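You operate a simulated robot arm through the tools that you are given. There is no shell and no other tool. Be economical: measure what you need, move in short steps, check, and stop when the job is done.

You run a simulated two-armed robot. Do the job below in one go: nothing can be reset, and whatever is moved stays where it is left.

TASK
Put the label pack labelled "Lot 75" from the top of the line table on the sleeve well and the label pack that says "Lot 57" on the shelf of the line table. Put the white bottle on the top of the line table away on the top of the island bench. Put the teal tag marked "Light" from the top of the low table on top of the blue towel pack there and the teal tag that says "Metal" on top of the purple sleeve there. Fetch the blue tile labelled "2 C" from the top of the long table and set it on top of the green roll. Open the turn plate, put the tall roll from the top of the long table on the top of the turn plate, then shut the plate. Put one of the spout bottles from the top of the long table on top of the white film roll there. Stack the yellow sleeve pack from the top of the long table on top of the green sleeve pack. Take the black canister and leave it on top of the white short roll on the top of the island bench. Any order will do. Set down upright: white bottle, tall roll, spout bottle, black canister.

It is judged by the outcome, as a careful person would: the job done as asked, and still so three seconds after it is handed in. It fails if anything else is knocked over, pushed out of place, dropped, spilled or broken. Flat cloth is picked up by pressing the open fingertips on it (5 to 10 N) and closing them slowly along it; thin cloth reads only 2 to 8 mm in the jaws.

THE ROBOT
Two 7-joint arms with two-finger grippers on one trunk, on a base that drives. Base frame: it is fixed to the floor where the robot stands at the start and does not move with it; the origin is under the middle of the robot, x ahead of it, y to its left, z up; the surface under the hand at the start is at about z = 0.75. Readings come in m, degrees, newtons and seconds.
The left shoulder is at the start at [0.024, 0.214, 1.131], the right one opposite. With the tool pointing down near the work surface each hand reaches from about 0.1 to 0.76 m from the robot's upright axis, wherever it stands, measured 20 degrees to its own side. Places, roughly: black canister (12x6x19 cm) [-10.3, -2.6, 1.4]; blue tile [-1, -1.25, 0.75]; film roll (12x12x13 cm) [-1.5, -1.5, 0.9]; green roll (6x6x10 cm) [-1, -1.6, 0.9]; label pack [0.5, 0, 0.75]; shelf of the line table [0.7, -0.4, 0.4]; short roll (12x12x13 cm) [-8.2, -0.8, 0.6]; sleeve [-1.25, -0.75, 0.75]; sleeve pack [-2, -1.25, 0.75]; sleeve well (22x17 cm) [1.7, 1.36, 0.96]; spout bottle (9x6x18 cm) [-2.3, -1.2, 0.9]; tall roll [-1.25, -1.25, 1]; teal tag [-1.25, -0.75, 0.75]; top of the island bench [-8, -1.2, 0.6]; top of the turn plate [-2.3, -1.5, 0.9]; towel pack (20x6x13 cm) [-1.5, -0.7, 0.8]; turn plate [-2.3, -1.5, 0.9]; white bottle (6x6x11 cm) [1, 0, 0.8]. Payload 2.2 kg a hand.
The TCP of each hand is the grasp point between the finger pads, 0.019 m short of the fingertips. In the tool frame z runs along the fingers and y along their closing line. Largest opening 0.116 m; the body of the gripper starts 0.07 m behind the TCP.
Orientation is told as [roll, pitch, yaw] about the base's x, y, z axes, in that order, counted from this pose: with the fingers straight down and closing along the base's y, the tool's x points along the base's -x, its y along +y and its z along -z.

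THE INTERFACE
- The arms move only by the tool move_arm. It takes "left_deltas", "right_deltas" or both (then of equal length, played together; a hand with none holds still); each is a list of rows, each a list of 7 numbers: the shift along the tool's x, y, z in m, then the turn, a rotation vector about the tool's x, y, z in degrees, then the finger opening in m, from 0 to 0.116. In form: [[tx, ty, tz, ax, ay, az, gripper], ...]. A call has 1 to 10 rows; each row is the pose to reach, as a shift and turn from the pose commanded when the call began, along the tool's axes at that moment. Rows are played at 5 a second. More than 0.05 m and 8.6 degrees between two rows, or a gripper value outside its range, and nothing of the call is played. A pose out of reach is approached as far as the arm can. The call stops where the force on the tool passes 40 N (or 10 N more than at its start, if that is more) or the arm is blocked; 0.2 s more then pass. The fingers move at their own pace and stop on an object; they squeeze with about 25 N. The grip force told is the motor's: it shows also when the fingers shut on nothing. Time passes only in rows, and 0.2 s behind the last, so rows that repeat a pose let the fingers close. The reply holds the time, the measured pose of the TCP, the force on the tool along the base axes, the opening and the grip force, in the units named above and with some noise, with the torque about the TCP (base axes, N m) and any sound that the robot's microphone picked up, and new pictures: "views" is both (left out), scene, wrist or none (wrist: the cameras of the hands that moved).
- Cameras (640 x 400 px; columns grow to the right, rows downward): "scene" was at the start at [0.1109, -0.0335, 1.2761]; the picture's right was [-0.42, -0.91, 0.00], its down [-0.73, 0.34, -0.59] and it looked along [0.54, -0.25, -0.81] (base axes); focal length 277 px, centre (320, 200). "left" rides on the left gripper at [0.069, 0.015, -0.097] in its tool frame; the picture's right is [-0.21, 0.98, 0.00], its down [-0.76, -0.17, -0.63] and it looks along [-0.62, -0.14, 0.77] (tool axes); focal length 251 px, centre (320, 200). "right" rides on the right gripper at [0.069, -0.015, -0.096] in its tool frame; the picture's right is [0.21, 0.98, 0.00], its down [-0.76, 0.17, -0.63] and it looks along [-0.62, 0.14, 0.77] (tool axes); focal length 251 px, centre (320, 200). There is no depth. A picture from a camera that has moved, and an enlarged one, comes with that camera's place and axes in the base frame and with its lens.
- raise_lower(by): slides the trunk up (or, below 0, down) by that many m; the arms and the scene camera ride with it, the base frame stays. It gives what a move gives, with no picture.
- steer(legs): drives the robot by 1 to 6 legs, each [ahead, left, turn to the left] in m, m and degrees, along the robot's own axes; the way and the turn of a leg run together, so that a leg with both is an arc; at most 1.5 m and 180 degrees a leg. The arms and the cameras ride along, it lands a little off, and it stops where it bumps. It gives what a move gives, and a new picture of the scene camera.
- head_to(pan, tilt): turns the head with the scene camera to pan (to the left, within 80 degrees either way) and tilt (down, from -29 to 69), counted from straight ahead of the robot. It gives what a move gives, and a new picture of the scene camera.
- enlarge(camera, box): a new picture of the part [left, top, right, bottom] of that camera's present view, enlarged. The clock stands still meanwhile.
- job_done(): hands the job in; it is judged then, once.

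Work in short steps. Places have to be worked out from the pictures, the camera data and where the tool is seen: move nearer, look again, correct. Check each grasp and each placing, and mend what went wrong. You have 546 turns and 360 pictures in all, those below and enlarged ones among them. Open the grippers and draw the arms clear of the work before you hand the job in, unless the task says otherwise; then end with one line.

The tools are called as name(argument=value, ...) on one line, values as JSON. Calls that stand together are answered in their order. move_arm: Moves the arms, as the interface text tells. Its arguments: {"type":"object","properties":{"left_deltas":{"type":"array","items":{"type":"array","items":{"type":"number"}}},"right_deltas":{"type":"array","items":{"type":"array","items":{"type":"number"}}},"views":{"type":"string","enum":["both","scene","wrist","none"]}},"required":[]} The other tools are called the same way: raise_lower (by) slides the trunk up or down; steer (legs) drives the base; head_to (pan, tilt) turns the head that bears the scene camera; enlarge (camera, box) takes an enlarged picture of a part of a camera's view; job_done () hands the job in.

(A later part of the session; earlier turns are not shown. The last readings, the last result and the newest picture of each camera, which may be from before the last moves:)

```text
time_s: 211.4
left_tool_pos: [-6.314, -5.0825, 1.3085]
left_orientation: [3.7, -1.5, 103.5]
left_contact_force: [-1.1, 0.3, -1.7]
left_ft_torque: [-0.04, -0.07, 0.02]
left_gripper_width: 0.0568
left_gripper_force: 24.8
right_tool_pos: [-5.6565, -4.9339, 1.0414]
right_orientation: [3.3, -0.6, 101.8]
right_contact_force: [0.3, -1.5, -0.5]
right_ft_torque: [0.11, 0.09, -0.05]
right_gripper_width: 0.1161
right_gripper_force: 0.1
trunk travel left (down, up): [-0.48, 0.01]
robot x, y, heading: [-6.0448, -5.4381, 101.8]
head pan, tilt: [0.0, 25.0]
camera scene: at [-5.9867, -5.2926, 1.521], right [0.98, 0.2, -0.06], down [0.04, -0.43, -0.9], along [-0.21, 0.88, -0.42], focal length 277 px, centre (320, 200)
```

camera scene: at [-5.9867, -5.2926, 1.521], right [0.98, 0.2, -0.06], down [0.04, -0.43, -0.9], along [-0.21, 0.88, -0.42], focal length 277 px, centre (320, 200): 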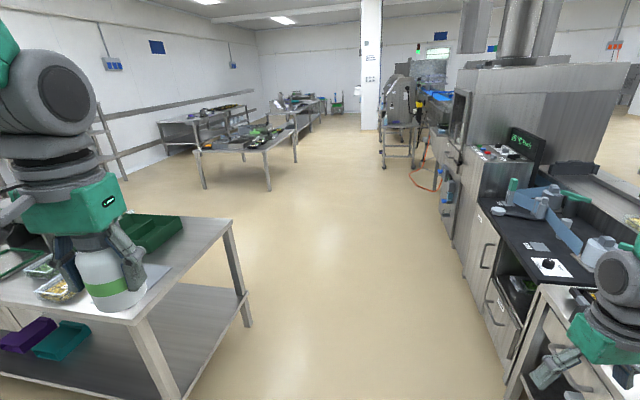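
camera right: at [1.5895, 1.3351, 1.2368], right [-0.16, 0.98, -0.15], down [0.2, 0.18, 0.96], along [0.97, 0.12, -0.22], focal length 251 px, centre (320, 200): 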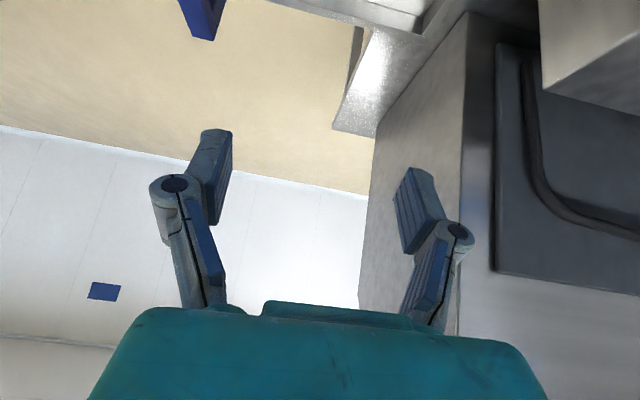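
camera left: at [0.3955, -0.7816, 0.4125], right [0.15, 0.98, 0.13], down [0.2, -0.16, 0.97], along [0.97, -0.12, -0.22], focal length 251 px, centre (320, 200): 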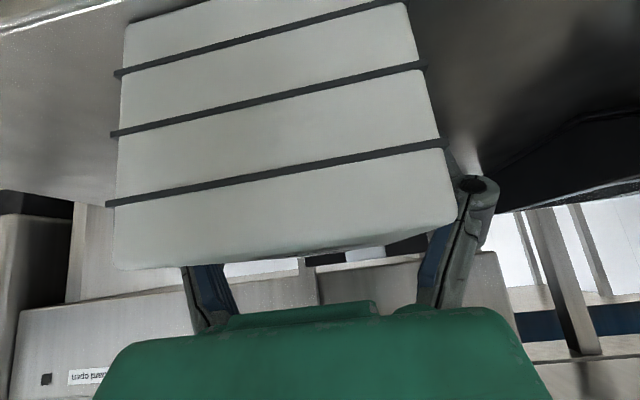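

Turn was blocked at heading 102°. Wait for the sway to settle and look to the right side.

move_arm(right_deltas=[[0, 0, 0, 0, 0, 0, 0.116], [0, 0, 0, 0, 0, 0, 0.116], [0, 0, 0, 0, 0, 0, 0.116], [0, 0, 0, 0, 0, 0, 0.116], [0, 0, 0, 0, 0, 0, 0.116], [0, 0, 0, 0, 0, 0, 0.116], [0, 0, 0, 0, 0, 0, 0.116], [0, 0, 0, 0, 0, 0, 0.116]], views="none")

head_to(pan=-60, tilt=50)

head_to(pan=45, tilt=50)

```text
time_s: 211.9
left_tool_pos: [-6.5536, -5.1518, 1.2492]
left_orientation: [-7.0, -0.5, 104.4]
left_contact_force: [-1.2, -1.7, -1.9]
left_ft_torque: [0.05, -0.17, 0.04]
left_gripper_width: 0.0567
left_gripper_force: 25.6
right_tool_pos: [-5.8639, -4.9899, 1.1093]
right_orientation: [-7.2, -0.8, 103.0]
right_contact_force: [-2.8, 0.5, 0.4]
right_ft_torque: [-0.08, -0.29, 0.05]
right_gripper_width: 0.1159
right_gripper_force: 0.2
trunk travel left (down, up): [-0.48, 0.01]
robot x, y, heading: [-6.0687, -5.4497, 102.2]
head pan, tilt: [0.0, 25.0]
stopped in row 2 (right hand): the arm was blocked; the commanded pose is now the measured one
```

```text
time_s: 213.2
left_tool_pos: [-6.5326, -5.1434, 1.2553]
left_orientation: [-5.8, 0.0, 104.6]
left_contact_force: [1.1, 0.1, -2.0]
left_ft_torque: [0.01, 0.04, 0.03]
left_gripper_width: 0.0568
left_gripper_force: 24.9
right_tool_pos: [-5.8416, -4.9807, 1.1047]
right_orientation: [-6.6, -0.2, 103.0]
right_contact_force: [0.2, -0.5, 1.5]
right_ft_torque: [-0.03, 0.02, 0.04]
right_gripper_width: 0.1162
right_gripper_force: 0.0
trunk travel left (down, up): [-0.48, 0.01]
robot x, y, heading: [-6.0714, -5.4457, 102.3]
head pan, tilt: [-60.0, 50.0]
camera scene: at [-6.1437, -5.3733, 1.4905], right [0.67, -0.74, 0.05], down [-0.51, -0.51, -0.7], along [0.54, 0.44, -0.72], focal length 277 px, centre (320, 200)
```

scene: 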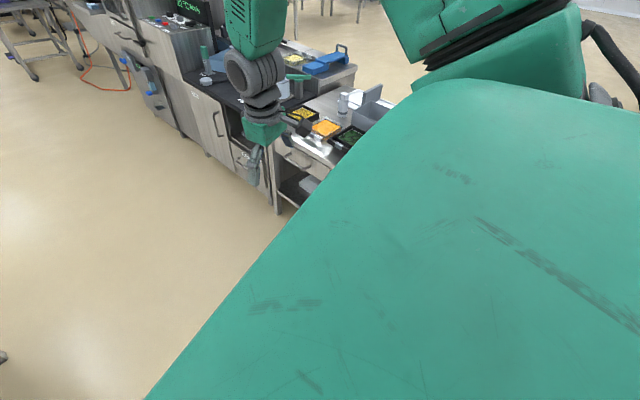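

```text
time_s: 215.1
left_tool_pos: [-6.4717, -5.1585, 1.2641]
left_orientation: [-3.0, -0.2, 104.5]
left_contact_force: [2.0, -1.6, -1.3]
left_ft_torque: [0.0, 0.19, -0.01]
left_gripper_width: 0.0563
left_gripper_force: 24.8
right_tool_pos: [-5.7851, -4.9914, 1.0842]
right_orientation: [-2.5, -0.2, 101.3]
right_contact_force: [2.8, -0.4, 0.2]
right_ft_torque: [0.01, 0.23, 0.0]
right_gripper_width: 0.1158
right_gripper_force: 0.1
trunk travel left (down, up): [-0.48, 0.01]
robot x, y, heading: [-6.057, -5.455, 102.9]
head pan, tilt: [45.0, 50.0]
camera scene: at [-6.0621, -5.3633, 1.4877], right [0.53, 0.85, -0.04], down [0.61, -0.42, -0.67], along [-0.58, 0.34, -0.74], focal length 277 px, centre (320, 200)
```

scene: 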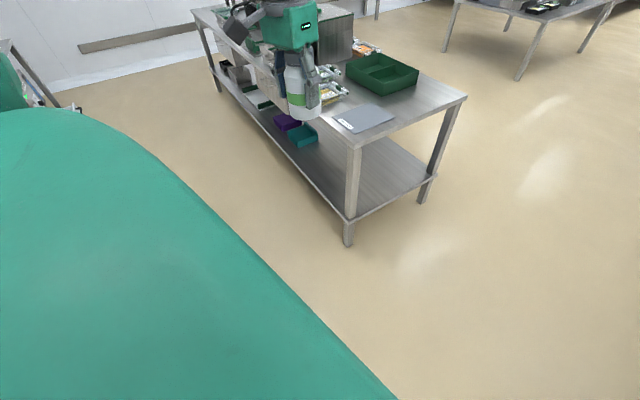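

The robot sways strongly with the trunk high. Lower the trunk for stability.

raise_lower(by=-0.2)

move_arm(left_deltas=[[0, 0, 0, 0, 0, 0, 0.04], [0, 0, 0, 0, 0, 0, 0.04], [0, 0, 0, 0, 0, 0, 0.04], [0, 0, 0, 0, 0, 0, 0.04], [0, 0, 0, 0, 0, 0, 0.04], [0, 0, 0, 0, 0, 0, 0.04], [0, 0, 0, 0, 0, 0, 0.04], [0, 0, 0, 0, 0, 0, 0.04], [0, 0, 0, 0, 0, 0, 0.04], [0, 0, 0, 0, 0, 0, 0.04]], views="none")

move_arm(left_deltas=[[0, 0, 0, 0, 0, 0, 0.04], [0, 0, 0, 0, 0, 0, 0.04], [0, 0, 0, 0, 0, 0, 0.04], [0, 0, 0, 0, 0, 0, 0.04], [0, 0, 0, 0, 0, 0, 0.04], [0, 0, 0, 0, 0, 0, 0.04], [0, 0, 0, 0, 0, 0, 0.04], [0, 0, 0, 0, 0, 0, 0.04], [0, 0, 0, 0, 0, 0, 0.04], [0, 0, 0, 0, 0, 0, 0.04]], views="none")

```text
time_s: 215.4
left_tool_pos: [-6.6032, -5.1595, 1.2283]
left_orientation: [-8.9, 0.3, 104.6]
left_contact_force: [-1.0, -0.6, -3.4]
left_ft_torque: [0.0, -0.03, 0.05]
left_gripper_width: 0.0563
left_gripper_force: 25.0
right_tool_pos: [-5.9057, -4.9977, 1.1156]
right_orientation: [-9.6, -0.2, 103.3]
right_contact_force: [-0.8, 1.1, -0.2]
right_ft_torque: [-0.14, -0.06, -0.01]
right_gripper_width: 0.1159
right_gripper_force: 0.1
trunk travel left (down, up): [-0.478, 0.012]
robot x, y, heading: [-6.0824, -5.4573, 102.2]
head pan, tilt: [45.0, 50.0]
stopped: the arm was blocked; the commanded pose is now the measured one
```

```text
time_s: 215.8
left_tool_pos: [-6.3704, -5.1343, 1.2869]
left_orientation: [2.3, -0.4, 104.6]
left_contact_force: [1.8, 0.9, -0.4]
left_ft_torque: [-0.08, 0.17, -0.03]
left_gripper_width: 0.0558
left_gripper_force: 25.0
right_tool_pos: [-5.7021, -4.9694, 1.0547]
right_orientation: [0.7, -1.0, 102.7]
right_contact_force: [3.0, 0.4, -0.8]
right_ft_torque: [0.04, 0.23, -0.02]
right_gripper_width: 0.1156
right_gripper_force: 0.0
trunk travel left (down, up): [-0.478, 0.012]
robot x, y, heading: [-6.0613, -5.4403, 102.6]
head pan, tilt: [45.0, 50.0]
stopped in row 2 (right hand): the arm was blocked; the commanded pose is now the measured one
```

```text
time_s: 216.4
left_tool_pos: [-6.6078, -5.1896, 1.2236]
left_orientation: [-8.9, -0.5, 104.8]
left_contact_force: [-1.5, -1.9, -1.1]
left_ft_torque: [0.03, -0.19, 0.1]
left_gripper_width: 0.0554
left_gripper_force: 25.0
right_tool_pos: [-5.9058, -5.0223, 1.1196]
right_orientation: [-10.3, -1.1, 102.8]
right_contact_force: [-2.2, 0.3, 1.3]
right_ft_torque: [-0.04, -0.2, 0.05]
right_gripper_width: 0.116
right_gripper_force: 0.1
trunk travel left (down, up): [-0.478, 0.012]
robot x, y, heading: [-6.0845, -5.4362, 102.5]
head pan, tilt: [45.0, 50.0]
stopped in row 2 (right hand): the arm was blocked; the commanded pose is now the measured one
```

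Rocking and "blocked" suggests contact on the right side. Undo some of the turn.

steer(legs=[[0, 0, 20]])

```text
time_s: 217.3
left_tool_pos: [-6.4752, -5.212, 1.2314]
left_orientation: [-2.8, 1.8, 105.2]
left_contact_force: [3.9, 1.4, -0.5]
left_ft_torque: [-0.09, 0.31, 0.0]
left_gripper_width: 0.0548
left_gripper_force: 24.7
right_tool_pos: [-5.7982, -5.0109, 1.0782]
right_orientation: [-4.9, -0.1, 103.9]
right_contact_force: [1.9, -0.9, -0.6]
right_ft_torque: [0.03, 0.17, -0.01]
right_gripper_width: 0.116
right_gripper_force: 0.0
trunk travel left (down, up): [-0.478, 0.012]
robot x, y, heading: [-6.0595, -5.4392, 106.1]
head pan, tilt: [45.0, 50.0]
stopped in leg 1: the robot was blocked; the commanded pose is now the measured one
camera scene: at [-6.0676, -5.3393, 1.4855], right [0.49, 0.87, -0.04], down [0.64, -0.39, -0.67], along [-0.6, 0.3, -0.74], focal length 277 px, centre (320, 200)
```

scene: 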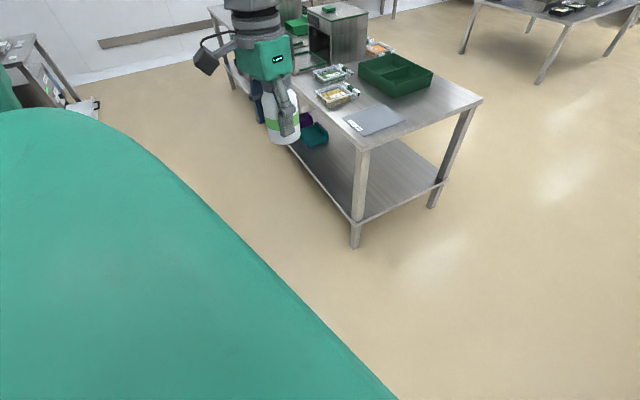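

Use head motions as waiting time so the rocking can decay.

head_to(pan=-45, tilt=60)

head_to(pan=45, tilt=30)

```text
time_s: 219.0
left_tool_pos: [-6.451, -5.2134, 1.2311]
left_orientation: [-0.4, 4.7, 108.2]
left_contact_force: [0.5, 0.3, -3.9]
left_ft_torque: [-0.09, -0.01, -0.02]
left_gripper_width: 0.0546
left_gripper_force: 24.8
right_tool_pos: [-5.77, -4.9958, 1.0699]
right_orientation: [-5.6, -0.1, 106.6]
right_contact_force: [0.5, -2.4, -1.7]
right_ft_torque: [0.2, 0.06, -0.05]
right_gripper_width: 0.1159
right_gripper_force: 0.1
trunk travel left (down, up): [-0.478, 0.012]
robot x, y, heading: [-6.0576, -5.4414, 106.1]
head pan, tilt: [-45.0, 60.0]
camera scene: at [-6.0696, -5.3486, 1.4702], right [0.88, -0.48, 0.02], down [-0.4, -0.76, -0.51], along [0.26, 0.44, -0.86], focal length 277 px, centre (320, 200)
```

scene: 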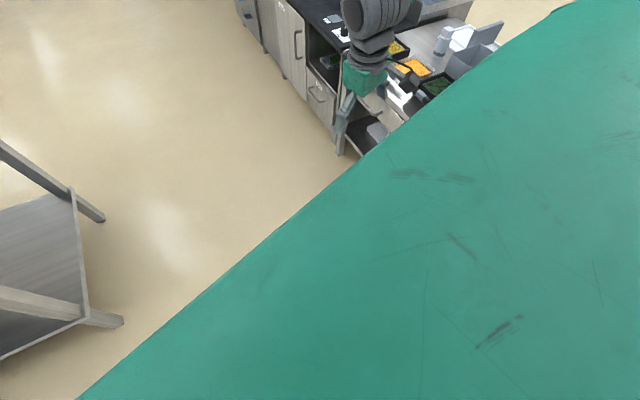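

```text
time_s: 220.6
left_tool_pos: [-6.5105, -5.2128, 1.2302]
left_orientation: [-3.8, 1.8, 107.2]
left_contact_force: [-1.1, -2.6, -3.2]
left_ft_torque: [0.12, -0.06, 0.06]
left_gripper_width: 0.0546
left_gripper_force: 25.2
right_tool_pos: [-5.8196, -5.0073, 1.0887]
right_orientation: [-7.6, -0.2, 105.2]
right_contact_force: [1.1, -0.3, -0.7]
right_ft_torque: [0.0, 0.12, 0.02]
right_gripper_width: 0.1159
right_gripper_force: 0.1
trunk travel left (down, up): [-0.478, 0.012]
robot x, y, heading: [-6.0677, -5.4322, 105.6]
head pan, tilt: [45.0, 30.0]
camera scene: at [-6.1246, -5.3367, 1.5133], right [0.49, 0.87, -0.02], down [0.42, -0.26, -0.87], along [-0.76, 0.42, -0.49], focal length 277 px, centre (320, 200)
```

scene: 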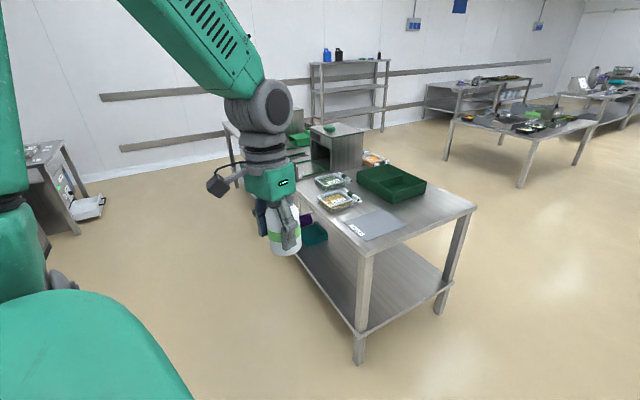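

Calmer now. Lower the trunk.

raise_lower(by=-0.2)

head_to(pan=0, tilt=25)

```text
time_s: 221.3
left_tool_pos: [-6.327, -5.1954, 1.2159]
left_orientation: [6.3, 6.1, 109.3]
left_contact_force: [-0.5, 1.9, -0.5]
left_ft_torque: [-0.16, -0.01, -0.09]
left_gripper_width: 0.0537
left_gripper_force: 25.6
right_tool_pos: [-5.6526, -4.9841, 0.9948]
right_orientation: [-1.7, -0.1, 106.8]
right_contact_force: [1.9, -1.3, -0.8]
right_ft_torque: [0.12, 0.25, -0.07]
right_gripper_width: 0.1159
right_gripper_force: 0.0
trunk travel left (down, up): [-0.449, 0.041]
robot x, y, heading: [-6.0488, -5.4494, 105.2]
head pan, tilt: [45.0, 30.0]
stopped: the arm was blocked; the commanded pose is now the measured one
```

```text
time_s: 222.4
left_tool_pos: [-6.3362, -5.2022, 1.2147]
left_orientation: [5.3, 5.9, 109.4]
left_contact_force: [-1.0, 2.0, -0.3]
left_ft_torque: [-0.12, -0.05, -0.01]
left_gripper_width: 0.0533
left_gripper_force: 25.5
right_tool_pos: [-5.6572, -4.9885, 1.0006]
right_orientation: [-2.5, -0.2, 107.1]
right_contact_force: [1.9, -1.4, -0.4]
right_ft_torque: [0.07, 0.11, -0.05]
right_gripper_width: 0.1159
right_gripper_force: 0.0
trunk travel left (down, up): [-0.449, 0.041]
robot x, y, heading: [-6.0474, -5.4524, 105.7]
head pan, tilt: [0.0, 25.0]
camera scene: at [-6.0426, -5.3114, 1.4914], right [0.96, 0.27, -0.03], down [0.09, -0.42, -0.91], along [-0.26, 0.87, -0.42], focal length 277 px, centre (320, 200)
```

scene: 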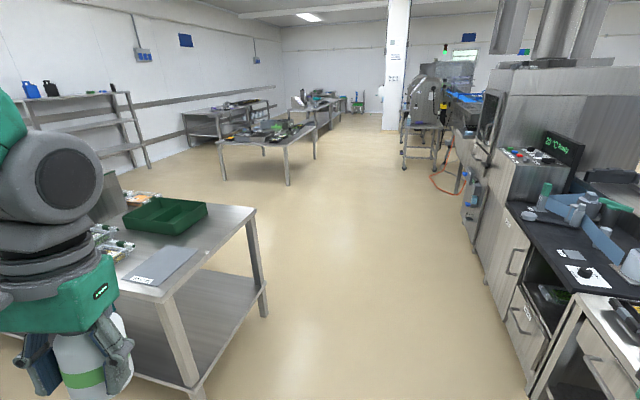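

Try lowering the trunk in a small step.

raise_lower(by=-0.05)

raise_lower(by=-0.05)

```text
time_s: 223.0
left_tool_pos: [-6.5415, -5.2503, 1.1338]
left_orientation: [-6.1, 4.8, 105.5]
left_contact_force: [-0.6, -0.6, 0.1]
left_ft_torque: [0.0, -0.11, 0.01]
left_gripper_width: 0.0002
left_gripper_force: 25.1
right_tool_pos: [-5.842, -5.0492, 1.0448]
right_orientation: [-11.8, -0.6, 104.6]
right_contact_force: [-3.6, 1.2, 0.8]
right_ft_torque: [-0.21, -0.22, 0.01]
right_gripper_width: 0.1159
right_gripper_force: 0.0
trunk travel left (down, up): [-0.422, 0.068]
robot x, y, heading: [-6.0674, -5.4446, 104.6]
head pan, tilt: [0.0, 25.0]
stopped: the arm was blocked; the commanded pose is now the measured one
```

```text
time_s: 223.6
left_tool_pos: [-6.3203, -5.2151, 1.1387]
left_orientation: [6.9, 8.7, 108.9]
left_contact_force: [0.4, 2.6, -0.1]
left_ft_torque: [-0.22, 0.0, -0.04]
left_gripper_width: 0.04
left_gripper_force: 0.1
right_tool_pos: [-5.6259, -5.0105, 0.9316]
right_orientation: [-3.5, 0.2, 105.6]
right_contact_force: [2.4, -1.1, 0.3]
right_ft_torque: [0.14, 0.23, -0.08]
right_gripper_width: 0.1159
right_gripper_force: 0.0
trunk travel left (down, up): [-0.394, 0.096]
robot x, y, heading: [-6.0483, -5.4401, 104.1]
head pan, tilt: [0.0, 25.0]
stopped: the arm was blocked; the commanded pose is now the measured one
```

The bottle slipped out of the left hand. Let the robot settle and look for the bottle.

head_to(pan=40, tilt=50)

head_to(pan=20, tilt=60)

```text
time_s: 224.7
left_tool_pos: [-6.3367, -5.2248, 1.1387]
left_orientation: [5.7, 8.5, 109.2]
left_contact_force: [-0.5, 1.9, 1.3]
left_ft_torque: [-0.15, -0.05, 0.0]
left_gripper_width: 0.0399
left_gripper_force: 0.1
right_tool_pos: [-5.6402, -5.0169, 0.9411]
right_orientation: [-4.6, 0.1, 105.9]
right_contact_force: [0.1, -1.0, 0.8]
right_ft_torque: [0.07, 0.08, -0.04]
right_gripper_width: 0.1159
right_gripper_force: 0.0
trunk travel left (down, up): [-0.394, 0.096]
robot x, y, heading: [-6.0453, -5.4442, 104.4]
head pan, tilt: [40.0, 50.0]
camera scene: at [-6.0956, -5.352, 1.4002], right [0.58, 0.81, -0.02], down [0.61, -0.45, -0.65], along [-0.54, 0.37, -0.76], focal length 277 px, centre (320, 200)
```

scene: 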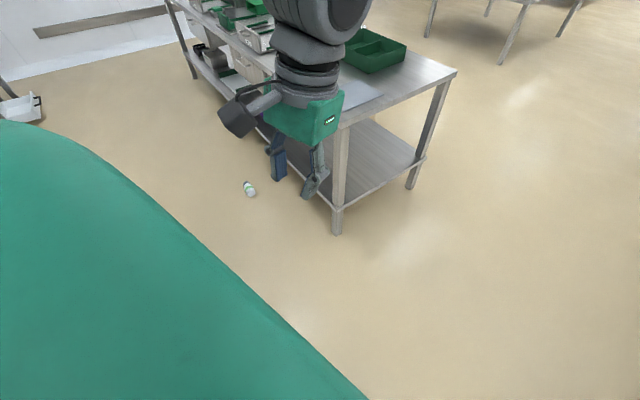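

```text
time_s: 225.5
left_tool_pos: [-6.4509, -5.2665, 1.1129]
left_orientation: [0.1, 9.5, 108.8]
left_contact_force: [1.0, -1.4, -0.6]
left_ft_torque: [0.07, 0.09, 0.01]
left_gripper_width: 0.04
left_gripper_force: 0.1
right_tool_pos: [-5.7394, -5.0541, 0.9898]
right_orientation: [-10.4, 0.2, 106.7]
right_contact_force: [0.7, 1.0, 0.4]
right_ft_torque: [-0.03, -0.02, 0.08]
right_gripper_width: 0.1161
right_gripper_force: 0.1
trunk travel left (down, up): [-0.394, 0.096]
robot x, y, heading: [-6.0652, -5.4547, 103.8]
head pan, tilt: [20.0, 60.0]
camera scene: at [-6.2123, -5.3866, 1.3845], right [0.82, 0.56, 0.07], down [0.52, -0.71, -0.47], along [-0.22, 0.43, -0.88], focal length 277 px, centre (320, 200)
```

scene: 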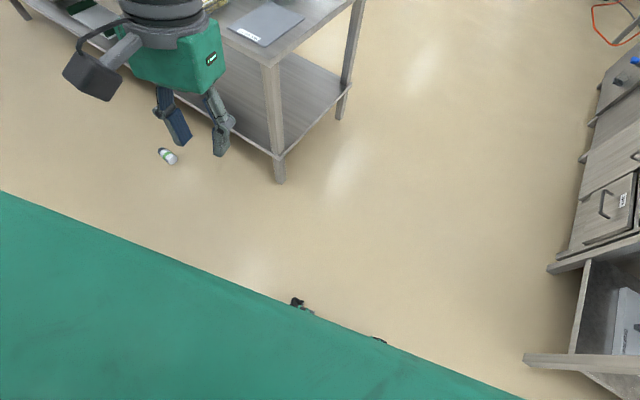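

The bottle lies on the floor near (−7.42,−5.0). First I need the rocking to die down; wait via head moves.

head_to(pan=-78, tilt=30)

head_to(pan=78, tilt=30)

```text
time_s: 227.2
left_tool_pos: [-6.4463, -5.2088, 1.1248]
left_orientation: [-0.1, 7.4, 106.1]
left_contact_force: [-1.1, 2.6, 2.9]
left_ft_torque: [-0.13, -0.12, 0.06]
left_gripper_width: 0.0397
left_gripper_force: 0.0
right_tool_pos: [-5.7332, -5.025, 0.9843]
right_orientation: [-9.6, 0.1, 104.0]
right_contact_force: [1.1, 4.0, 2.2]
right_ft_torque: [-0.33, 0.1, -0.03]
right_gripper_width: 0.116
right_gripper_force: 0.0
trunk travel left (down, up): [-0.394, 0.096]
robot x, y, heading: [-6.0776, -5.4208, 102.3]
head pan, tilt: [-78.0, 30.0]
camera scene: at [-5.9903, -5.3278, 1.4304], right [0.41, -0.91, 0.01], down [-0.47, -0.22, -0.86], along [0.78, 0.35, -0.51], focal length 277 px, centre (320, 200)
```

scene: 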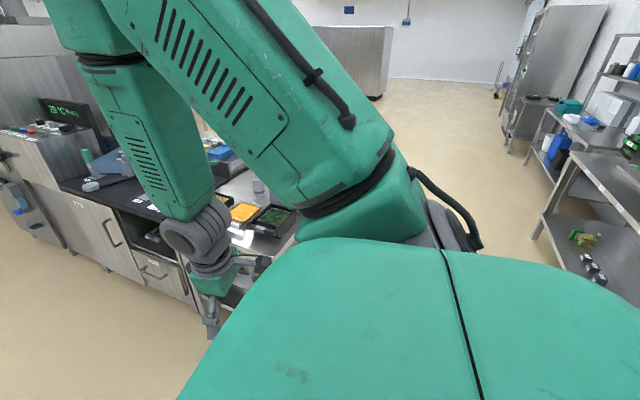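

```text
time_s: 229.7
left_tool_pos: [-6.5069, -5.2189, 1.1039]
left_orientation: [-2.1, 8.8, 106.7]
left_contact_force: [1.6, 2.6, 0.3]
left_ft_torque: [-0.26, 0.16, -0.03]
left_gripper_width: 0.0399
left_gripper_force: 0.0
right_tool_pos: [-5.7856, -5.0349, 0.9954]
right_orientation: [-12.3, 0.9, 105.0]
right_contact_force: [-2.4, 4.7, -1.1]
right_ft_torque: [-0.45, -0.12, -0.04]
right_gripper_width: 0.1163
right_gripper_force: 0.0
trunk travel left (down, up): [-0.394, 0.096]
robot x, y, heading: [-6.0924, -5.4413, 102.1]
head pan, tilt: [78.0, 30.0]
camera scene: at [-6.2629, -5.3806, 1.4237], right [0.0, 1.0, -0.02], down [0.54, -0.02, -0.84], along [-0.84, -0.01, -0.54], focal length 277 px, centre (320, 200)
```

scene: 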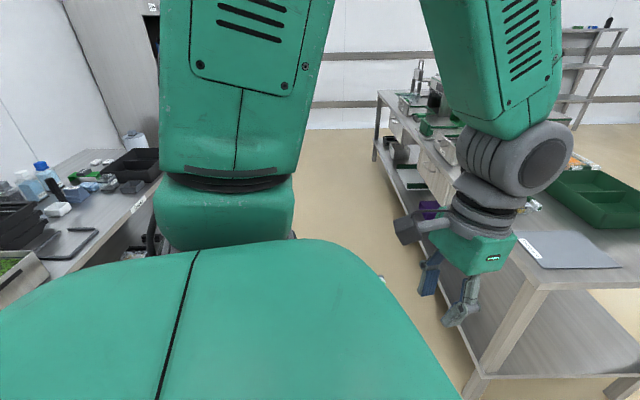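

Check if rocking has decayed.

move_arm(left_deltas=[[0, 0, 0, 0, 0, 0, 0.06], [0, 0, 0, 0, 0, 0, 0.06], [0, 0, 0, 0, 0, 0, 0.06], [0, 0, 0, 0, 0, 0, 0.06]], views="none")

move_arm(left_deltas=[[0, 0, 0, 0, 0, 0, 0.06], [0, 0, 0, 0, 0, 0, 0.06], [0, 0, 0, 0, 0, 0, 0.06], [0, 0, 0, 0, 0, 0, 0.06]], views="none")

```text
time_s: 230.2
left_tool_pos: [-6.2347, -5.2666, 1.1414]
left_orientation: [6.4, 11.2, 110.6]
left_contact_force: [1.4, -3.4, 0.2]
left_ft_torque: [0.3, 0.15, -0.08]
left_gripper_width: 0.0601
left_gripper_force: 0.1
right_tool_pos: [-5.501, -5.1243, 0.9079]
right_orientation: [-6.5, 0.9, 104.9]
right_contact_force: [1.3, 5.1, 1.5]
right_ft_torque: [-0.55, 0.05, -0.08]
right_gripper_width: 0.1154
right_gripper_force: 0.0
trunk travel left (down, up): [-0.394, 0.096]
robot x, y, heading: [-6.0447, -5.5119, 98.1]
head pan, tilt: [78.0, 30.0]
stopped in row 2 (left hand): the arm was blocked; the commanded pose is now the measured one
```

```text
time_s: 230.8
left_tool_pos: [-6.4051, -5.2059, 1.0836]
left_orientation: [-2.0, 11.9, 95.6]
left_contact_force: [-2.1, -2.2, 2.7]
left_ft_torque: [0.2, -0.17, 0.08]
left_gripper_width: 0.0601
left_gripper_force: 0.1
right_tool_pos: [-5.6633, -5.1188, 0.9841]
right_orientation: [-12.4, -0.3, 94.2]
right_contact_force: [-0.2, 4.2, 3.2]
right_ft_torque: [-0.44, 0.02, -0.02]
right_gripper_width: 0.1161
right_gripper_force: 0.0
trunk travel left (down, up): [-0.394, 0.096]
robot x, y, heading: [-6.0654, -5.4367, 93.4]
head pan, tilt: [78.0, 30.0]
stopped in row 2 (left hand): the arm was blocked; the commanded pose is now the measured one
```

Arm commands seem to feed the rocking; wait only with head moves.

head_to(pan=-78, tilt=60)

head_to(pan=78, tilt=20)

head_to(pan=-78, tilt=60)

head_to(pan=60, tilt=40)

```text
time_s: 233.2
left_tool_pos: [-6.4632, -5.1824, 1.0759]
left_orientation: [-1.9, 11.2, 96.6]
left_contact_force: [2.3, -0.7, -0.4]
left_ft_torque: [-0.04, 0.22, 0.01]
left_gripper_width: 0.0599
left_gripper_force: 0.1
right_tool_pos: [-5.7035, -5.1313, 0.9878]
right_orientation: [-14.5, 0.3, 94.0]
right_contact_force: [-0.9, 1.2, -3.1]
right_ft_torque: [-0.15, -0.12, 0.02]
right_gripper_width: 0.1163
right_gripper_force: 0.0
trunk travel left (down, up): [-0.394, 0.096]
robot x, y, heading: [-6.0982, -5.4554, 91.4]
head pan, tilt: [-78.0, 60.0]
camera scene: at [-6.1275, -5.3597, 1.3854], right [0.23, -0.97, 0.05], down [-0.81, -0.22, -0.55], along [0.54, 0.09, -0.83], focal length 277 px, centre (320, 200)
```

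scene: 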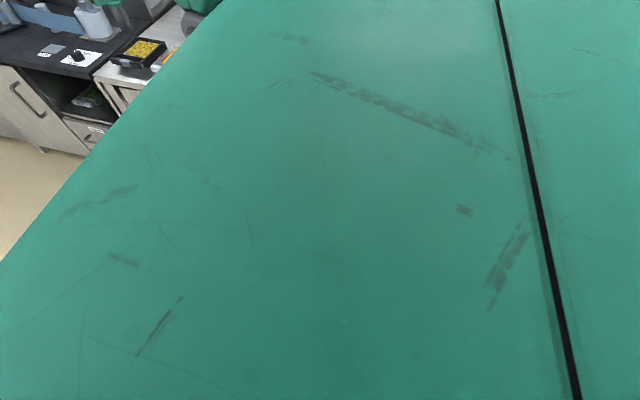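

```text
time_s: 235.6
left_tool_pos: [-6.4554, -5.1544, 1.0781]
left_orientation: [-1.5, 11.3, 95.5]
left_contact_force: [3.3, 4.1, -0.7]
left_ft_torque: [-0.4, 0.32, -0.02]
left_gripper_width: 0.0597
left_gripper_force: 0.1
right_tool_pos: [-5.6951, -5.1199, 0.9836]
right_orientation: [-14.2, 0.7, 93.0]
right_contact_force: [0.8, -0.3, -2.2]
right_ft_torque: [0.08, 0.01, 0.05]
right_gripper_width: 0.1158
right_gripper_force: 0.0
trunk travel left (down, up): [-0.394, 0.096]
robot x, y, heading: [-6.1066, -5.4459, 90.2]
head pan, tilt: [78.0, 20.0]
camera scene: at [-6.2709, -5.3286, 1.4368], right [0.21, 0.98, -0.03], down [0.38, -0.11, -0.92], along [-0.9, 0.18, -0.4], focal length 277 px, centre (320, 200)
```

scene: 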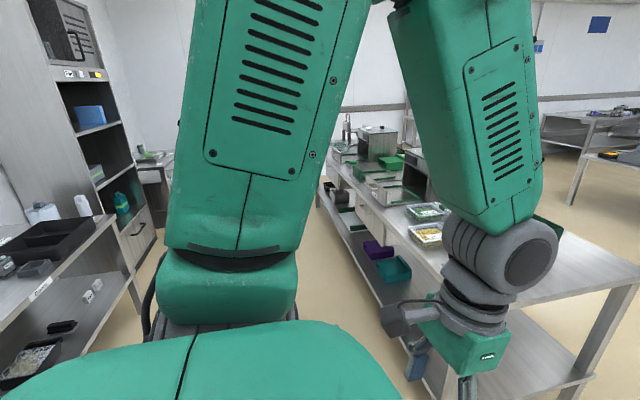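

```text
time_s: 238.0
left_tool_pos: [-6.4621, -5.2124, 1.0771]
left_orientation: [-2.2, 11.4, 97.8]
left_contact_force: [0.3, -1.5, -1.0]
left_ft_torque: [0.11, 0.04, 0.07]
left_gripper_width: 0.06
left_gripper_force: 0.1
right_tool_pos: [-5.7048, -5.1349, 0.9934]
right_orientation: [-15.0, -0.2, 95.6]
right_contact_force: [-3.0, 2.3, -2.3]
right_ft_torque: [-0.19, -0.32, -0.02]
right_gripper_width: 0.1163
right_gripper_force: 0.1
trunk travel left (down, up): [-0.394, 0.096]
robot x, y, heading: [-6.0877, -5.4567, 92.4]
head pan, tilt: [-78.0, 60.0]
camera scene: at [-6.1268, -5.3812, 1.3856], right [0.25, -0.97, 0.04], down [-0.8, -0.23, -0.56], along [0.55, 0.11, -0.83], focal length 277 px, centre (320, 200)
```

scene: 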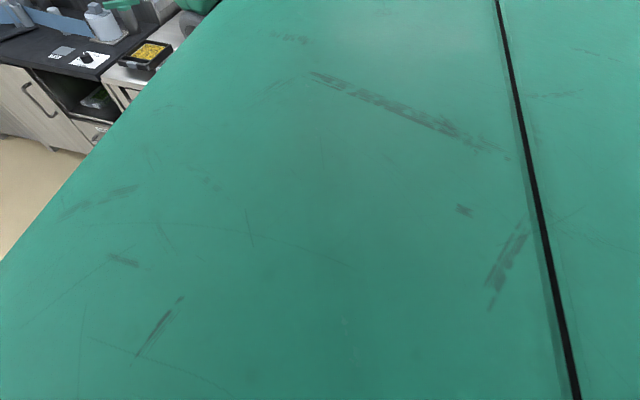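

```text
time_s: 240.2
left_tool_pos: [-6.3306, -5.1219, 1.0836]
left_orientation: [-0.4, 9.9, 86.5]
left_contact_force: [2.8, 4.0, -6.7]
left_ft_torque: [-0.45, 0.33, -0.11]
left_gripper_width: 0.0598
left_gripper_force: 0.2
right_tool_pos: [-5.6011, -5.1147, 0.9635]
right_orientation: [-8.6, -2.7, 85.0]
right_contact_force: [5.8, -7.1, -1.7]
right_ft_torque: [0.66, 0.52, 0.17]
right_gripper_width: 0.1158
right_gripper_force: 0.1
trunk travel left (down, up): [-0.394, 0.096]
robot x, y, heading: [-6.0586, -5.3829, 87.9]
head pan, tilt: [60.0, 40.0]
camera scene: at [-6.073, -5.293, 1.4141], right [0.53, 0.84, -0.02], down [0.51, -0.35, -0.79], along [-0.67, 0.41, -0.62], focal length 277 px, centre (320, 200)
```

scene: 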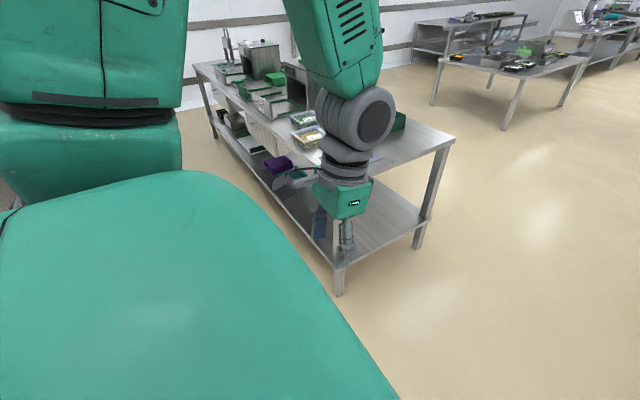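

Base still gets jostled. Check the right-hand camera for a contact.

enlarge(camera="right", box=[0, 0, 640, 400])

head_to(pan=-30, tilt=45)

```text
1.00 times, centred on (320, 200) of right (not enlarged: the box is as wide or as high as the picture)
camera zoom: at [-5.6074, -5.1881, 1.058], right [-0.98, -0.12, -0.16], down [-0.19, 0.75, 0.63], along [0.04, 0.65, -0.76], focal length 251 px, centre (320, 200)
```

zoom: 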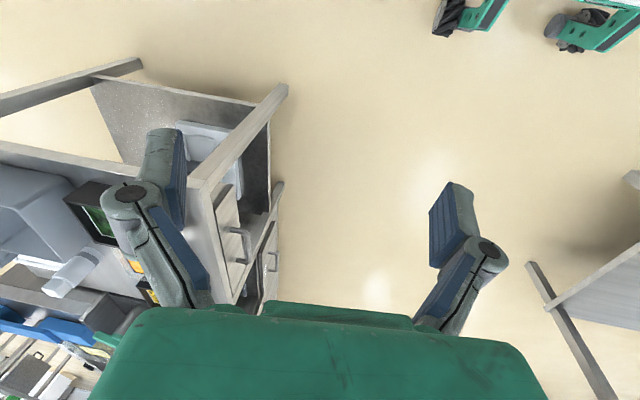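

```text
time_s: 241.9
left_tool_pos: [-6.4625, -5.2543, 1.0806]
left_orientation: [-2.4, 11.8, 96.9]
left_contact_force: [5.1, -5.5, -2.2]
left_ft_torque: [0.47, 0.39, 0.02]
left_gripper_width: 0.0598
left_gripper_force: 0.1
right_tool_pos: [-5.7007, -5.1863, 1.0125]
right_orientation: [-15.5, -1.2, 94.6]
right_contact_force: [-0.5, -0.4, 0.3]
right_ft_torque: [-0.04, -0.06, 0.06]
right_gripper_width: 0.1158
right_gripper_force: 0.0
trunk travel left (down, up): [-0.394, 0.096]
robot x, y, heading: [-6.0801, -5.4745, 91.5]
head pan, tilt: [-30.0, 45.0]
camera scene: at [-6.1985, -5.3715, 1.4084], right [0.87, -0.47, 0.1], down [-0.25, -0.62, -0.74], along [0.41, 0.62, -0.66], focal length 277 px, centre (320, 200)
```

scene: 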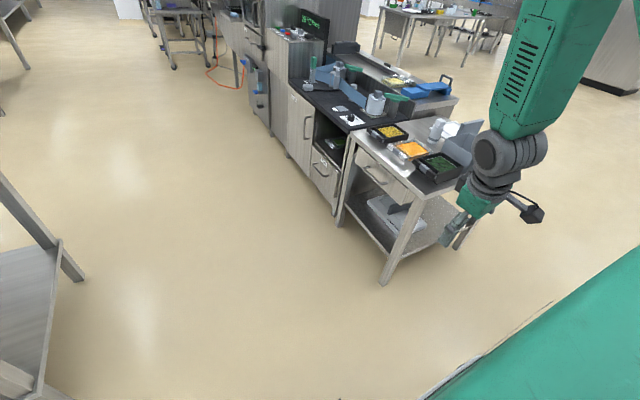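

The robot seems to be statically leaning. Look at the base in front.

head_to(pan=0, tilt=69)

enlarge(camera="left", box=[0, 0, 640, 400])

```text
time_s: 242.8
left_tool_pos: [-6.3674, -5.1511, 1.0854]
left_orientation: [-1.8, 10.1, 88.8]
left_contact_force: [0.9, 1.9, 1.9]
left_ft_torque: [-0.22, 0.07, -0.01]
left_gripper_width: 0.0602
left_gripper_force: 0.1
right_tool_pos: [-5.6345, -5.1182, 0.9746]
right_orientation: [-10.1, -1.9, 88.4]
right_contact_force: [2.3, -3.6, 2.9]
right_ft_torque: [0.34, 0.3, 0.15]
right_gripper_width: 0.1158
right_gripper_force: 0.1
trunk travel left (down, up): [-0.394, 0.096]
robot x, y, heading: [-6.0676, -5.4028, 89.8]
head pan, tilt: [0.0, 68.8]
camera scene: at [-6.0387, -5.2994, 1.3782], right [1.0, 0.0, -0.02], down [-0.01, -0.93, -0.36], along [-0.02, 0.36, -0.93], focal length 277 px, centre (320, 200)
```

scene: 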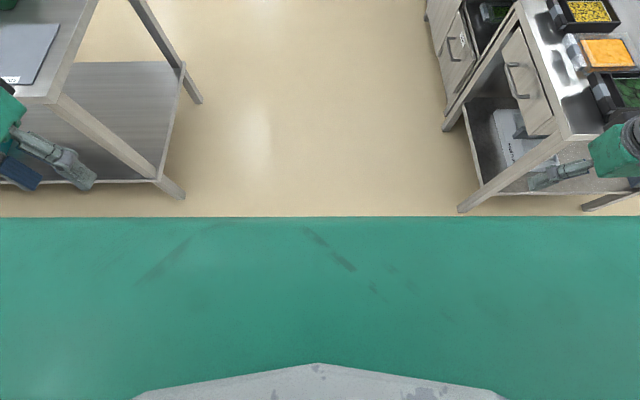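

```text
1.00 times, centred on (320, 200) of left (not enlarged: the box is as wide or as high as the picture)
camera zoom: at [-6.3873, -5.2021, 1.192], right [-0.97, 0.23, -0.07], down [0.17, 0.85, 0.5], along [0.17, 0.47, -0.87], focal length 251 px, centre (320, 200)
```

zoom: 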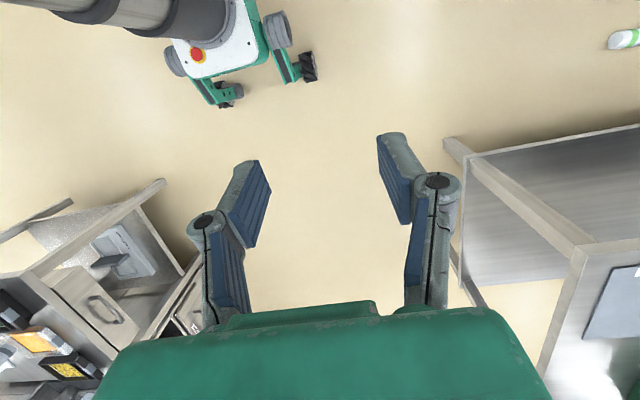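

The floor around the base is clear; it's dynamic rocking. Wait with tiny head moves.

head_to(pan=0, tilt=64)

head_to(pan=0, tilt=60)

head_to(pan=0, tilt=56)

head_to(pan=0, tilt=52)

```text
time_s: 243.5
left_tool_pos: [-6.2753, -5.2664, 1.121]
left_orientation: [7.0, 9.3, 100.1]
left_contact_force: [2.6, -1.2, 2.1]
left_ft_torque: [0.06, 0.2, -0.1]
left_gripper_width: 0.0602
left_gripper_force: 0.0
right_tool_pos: [-5.511, -5.2126, 0.9392]
right_orientation: [-9.1, -0.5, 94.1]
right_contact_force: [1.1, -4.8, 0.6]
right_ft_torque: [0.51, 0.05, 0.01]
right_gripper_width: 0.1158
right_gripper_force: 0.0
trunk travel left (down, up): [-0.394, 0.096]
robot x, y, heading: [-6.0405, -5.5042, 91.1]
head pan, tilt: [0.0, 64.0]
camera scene: at [-6.0287, -5.4171, 1.386], right [1.0, 0.01, -0.01], down [0.01, -0.9, -0.45], along [-0.02, 0.45, -0.9], focal length 277 px, centre (320, 200)
```

scene: 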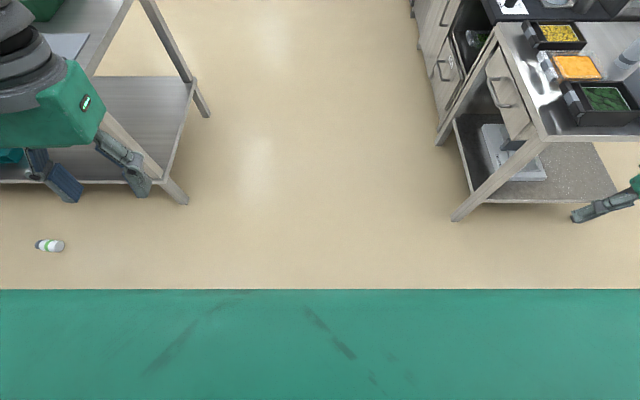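

```text
time_s: 244.1
left_tool_pos: [-6.4156, -5.1203, 1.0892]
left_orientation: [-1.2, 12.1, 93.4]
left_contact_force: [-3.6, -3.7, 4.1]
left_ft_torque: [0.23, -0.18, 0.11]
left_gripper_width: 0.0599
left_gripper_force: 0.1
right_tool_pos: [-5.6588, -5.0886, 0.9864]
right_orientation: [-13.3, 0.2, 91.4]
right_contact_force: [-0.4, 8.6, 1.0]
right_ft_torque: [-0.89, 0.06, -0.13]
right_gripper_width: 0.1159
right_gripper_force: 0.1
trunk travel left (down, up): [-0.394, 0.096]
robot x, y, heading: [-6.0853, -5.3917, 89.0]
head pan, tilt: [0.0, 60.0]
camera scene: at [-6.0957, -5.2528, 1.3918], right [1.0, -0.01, 0.01], down [-0.01, -0.88, -0.48], along [0.01, 0.48, -0.88], focal length 277 px, centre (320, 200)
```

scene: 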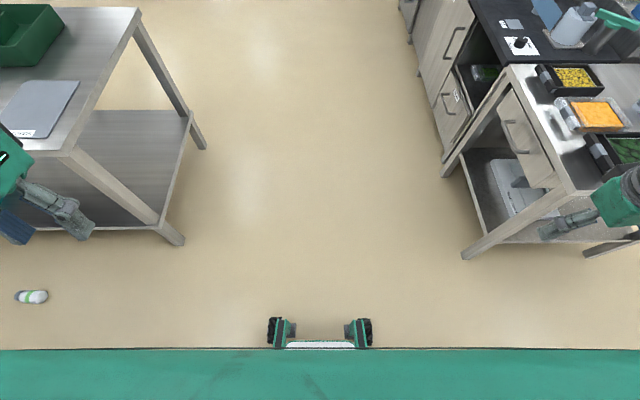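

```text
time_s: 244.8
left_tool_pos: [-6.2448, -5.2825, 1.1238]
left_orientation: [7.2, 9.3, 97.3]
left_contact_force: [4.1, -1.6, 2.5]
left_ft_torque: [0.18, 0.3, -0.17]
left_gripper_width: 0.06
left_gripper_force: 0.1
right_tool_pos: [-5.4964, -5.2289, 0.93]
right_orientation: [-6.7, -0.9, 92.4]
right_contact_force: [0.6, -4.9, 2.2]
right_ft_torque: [0.53, 0.11, -0.06]
right_gripper_width: 0.1161
right_gripper_force: 0.2
trunk travel left (down, up): [-0.394, 0.096]
robot x, y, heading: [-6.0322, -5.5232, 91.2]
head pan, tilt: [0.0, 56.0]
camera scene: at [-5.9897, -5.4271, 1.396], right [1.0, 0.01, -0.03], down [-0.01, -0.82, -0.57], along [-0.03, 0.57, -0.82], focal length 277 px, centre (320, 200)
```

scene: 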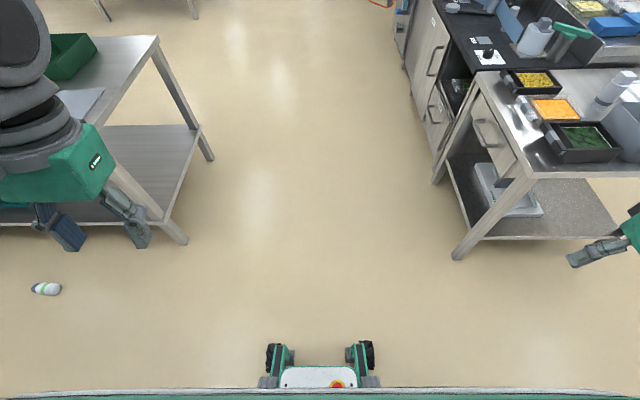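

```text
time_s: 245.4
left_tool_pos: [-6.4467, -5.2079, 1.0786]
left_orientation: [-2.0, 12.2, 98.1]
left_contact_force: [-4.3, -3.4, 1.9]
left_ft_torque: [0.33, -0.4, 0.21]
left_gripper_width: 0.0602
left_gripper_force: 0.1
right_tool_pos: [-5.6924, -5.1139, 0.9913]
right_orientation: [-14.5, 0.0, 96.2]
right_contact_force: [-1.5, 9.1, 0.7]
right_ft_torque: [-0.82, -0.06, -0.1]
right_gripper_width: 0.1158
right_gripper_force: 0.1
trunk travel left (down, up): [-0.394, 0.096]
robot x, y, heading: [-6.0753, -5.4413, 93.7]
head pan, tilt: [0.0, 52.0]
camera scene: at [-6.127, -5.3091, 1.3969], right [1.0, 0.06, 0.03], down [0.07, -0.8, -0.6], along [-0.02, 0.6, -0.8], focal length 277 px, centre (320, 200)
```

scene: 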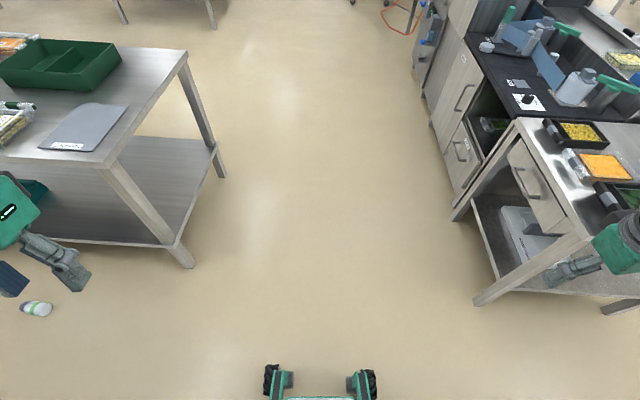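

It's a sustained oscillation; a lower trunk should be more stable. Lower in repeated steps.

raise_lower(by=-0.15)

raise_lower(by=-0.15)

raise_lower(by=-0.15)

raise_lower(by=-0.15)

```text
time_s: 246.0
left_tool_pos: [-6.2233, -5.264, 1.0952]
left_orientation: [12.7, 11.8, 105.3]
left_contact_force: [1.9, -1.6, 1.2]
left_ft_torque: [0.18, 0.17, -0.1]
left_gripper_width: 0.0601
left_gripper_force: 0.1
right_tool_pos: [-5.4441, -5.198, 0.8824]
right_orientation: [-8.8, -0.1, 97.4]
right_contact_force: [1.6, 6.3, 0.4]
right_ft_torque: [-0.54, 0.1, -0.13]
right_gripper_width: 0.1156
right_gripper_force: 0.1
trunk travel left (down, up): [-0.377, 0.113]
robot x, y, heading: [-6.052, -5.501, 90.8]
head pan, tilt: [0.0, 52.0]
stopped: the arm was blocked; the commanded pose is now the measured one
```

```text
time_s: 246.6
left_tool_pos: [-6.3689, -5.1776, 1.0301]
left_orientation: [-2.1, 9.4, 89.2]
left_contact_force: [-1.3, -1.0, 2.2]
left_ft_torque: [0.2, -0.23, 0.1]
left_gripper_width: 0.0599
left_gripper_force: 0.1
right_tool_pos: [-5.6049, -5.1958, 0.9386]
right_orientation: [-14.8, -0.8, 87.5]
right_contact_force: [-1.8, -1.7, 1.1]
right_ft_torque: [0.09, -0.21, 0.07]
right_gripper_width: 0.1159
right_gripper_force: 0.0
trunk travel left (down, up): [-0.357, 0.133]
robot x, y, heading: [-6.0578, -5.4471, 87.7]
head pan, tilt: [0.0, 52.0]
stopped: the arm was blocked; the commanded pose is now the measured one
```

```text
time_s: 247.2
left_tool_pos: [-6.2063, -5.2319, 1.0489]
left_orientation: [10.6, 9.1, 97.2]
left_contact_force: [-1.6, 2.6, 1.3]
left_ft_torque: [-0.23, -0.19, 0.02]
left_gripper_width: 0.0603
left_gripper_force: 0.0
right_tool_pos: [-5.4299, -5.2278, 0.8314]
right_orientation: [-8.2, -1.4, 90.2]
right_contact_force: [2.7, 0.6, 0.2]
right_ft_torque: [-0.04, 0.16, -0.04]
right_gripper_width: 0.1156
right_gripper_force: 0.0
trunk travel left (down, up): [-0.33, 0.16]
robot x, y, heading: [-6.046, -5.4764, 87.3]
head pan, tilt: [0.0, 52.0]
stopped: the arm was blocked; the commanded pose is now the measured one
```

```text
time_s: 247.7
left_tool_pos: [-6.3975, -5.1742, 0.9906]
left_orientation: [-2.6, 6.2, 90.7]
left_contact_force: [-4.1, -0.8, 0.9]
left_ft_torque: [0.06, -0.39, 0.12]
left_gripper_width: 0.0597
left_gripper_force: 0.1
right_tool_pos: [-5.6116, -5.2236, 0.9148]
right_orientation: [-18.6, -1.9, 87.8]
right_contact_force: [-2.3, 3.2, 1.5]
right_ft_torque: [-0.27, -0.11, -0.03]
right_gripper_width: 0.1162
right_gripper_force: 0.0
trunk travel left (down, up): [-0.317, 0.173]
robot x, y, heading: [-6.0686, -5.4629, 86.4]
head pan, tilt: [0.0, 52.0]
stopped: the arm was blocked; the commanded pose is now the measured one
```

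raise_lower(by=-0.2)

raise_lower(by=-0.2)

raise_lower(by=-0.2)

raise_lower(by=-0.2)

raise_lower(by=-0.2)

```text
time_s: 248.3
left_tool_pos: [-6.2033, -5.2087, 1.0191]
left_orientation: [8.8, 5.3, 92.0]
left_contact_force: [-2.0, 2.6, 1.3]
left_ft_torque: [-0.13, -0.17, 0.01]
left_gripper_width: 0.0602
left_gripper_force: 0.1
right_tool_pos: [-5.4334, -5.2559, 0.8032]
right_orientation: [-8.7, -2.0, 86.9]
right_contact_force: [2.0, -0.2, 1.3]
right_ft_torque: [-0.01, 0.17, -0.04]
right_gripper_width: 0.1156
right_gripper_force: 0.0
trunk travel left (down, up): [-0.299, 0.191]
robot x, y, heading: [-6.0451, -5.4686, 86.3]
head pan, tilt: [0.0, 52.0]
stopped: the arm was blocked; the commanded pose is now the measured one
```

```text
time_s: 248.8
left_tool_pos: [-6.3967, -5.1573, 0.9643]
left_orientation: [-3.9, 2.5, 88.7]
left_contact_force: [-0.1, -1.4, 1.8]
left_ft_torque: [0.08, -0.02, 0.06]
left_gripper_width: 0.06
left_gripper_force: 0.1
right_tool_pos: [-5.6077, -5.2351, 0.8938]
right_orientation: [-20.4, -3.6, 86.9]
right_contact_force: [-4.7, -0.3, 1.6]
right_ft_torque: [-0.04, -0.31, 0.0]
right_gripper_width: 0.1159
right_gripper_force: 0.1
trunk travel left (down, up): [-0.29, 0.2]
robot x, y, heading: [-6.07, -5.4606, 85.8]
head pan, tilt: [0.0, 52.0]
stopped: the arm was blocked; the commanded pose is now the measured one
```

```text
time_s: 249.3
left_tool_pos: [-6.2, -5.1807, 0.9963]
left_orientation: [7.1, 1.5, 88.1]
left_contact_force: [0.7, 3.6, 2.2]
left_ft_torque: [-0.26, 0.02, -0.04]
left_gripper_width: 0.0604
left_gripper_force: 0.1
right_tool_pos: [-5.4433, -5.2788, 0.7838]
right_orientation: [-9.3, -1.9, 84.5]
right_contact_force: [1.7, -1.0, 0.9]
right_ft_torque: [0.04, 0.11, -0.04]
right_gripper_width: 0.1159
right_gripper_force: 0.0
trunk travel left (down, up): [-0.273, 0.217]
robot x, y, heading: [-6.0359, -5.4636, 85.7]
head pan, tilt: [0.0, 52.0]
stopped: the arm was blocked; the commanded pose is now the measured one
```

```text
time_s: 249.8
left_tool_pos: [-6.3881, -5.1427, 0.9425]
left_orientation: [-4.1, -0.1, 87.6]
left_contact_force: [1.1, -1.3, -0.3]
left_ft_torque: [0.08, 0.06, 0.02]
left_gripper_width: 0.0599
left_gripper_force: 0.1
right_tool_pos: [-5.5958, -5.2439, 0.8721]
right_orientation: [-21.7, -4.4, 86.5]
right_contact_force: [-4.0, -2.7, 0.1]
right_ft_torque: [0.15, -0.26, 0.12]
right_gripper_width: 0.1162
right_gripper_force: 0.0
trunk travel left (down, up): [-0.264, 0.226]
robot x, y, heading: [-6.0708, -5.4577, 85.3]
head pan, tilt: [0.0, 52.0]
stopped: the arm was blocked; the commanded pose is now the measured one
```

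```text
time_s: 251.9
left_tool_pos: [-6.2694, -5.1538, 0.7753]
left_orientation: [2.9, -0.1, 87.1]
left_contact_force: [1.2, 1.5, 0.2]
left_ft_torque: [-0.16, 0.14, 0.01]
left_gripper_width: 0.0601
left_gripper_force: 0.1
right_tool_pos: [-5.4954, -5.2679, 0.6145]
right_orientation: [-14.1, -2.6, 84.7]
right_contact_force: [0.8, -3.4, -1.7]
right_ft_torque: [0.25, 0.01, 0.05]
right_gripper_width: 0.1157
right_gripper_force: 0.2
trunk travel left (down, up): [-0.064, 0.426]
robot x, y, heading: [-6.0386, -5.4593, 85.3]
head pan, tilt: [0.0, 52.0]
```

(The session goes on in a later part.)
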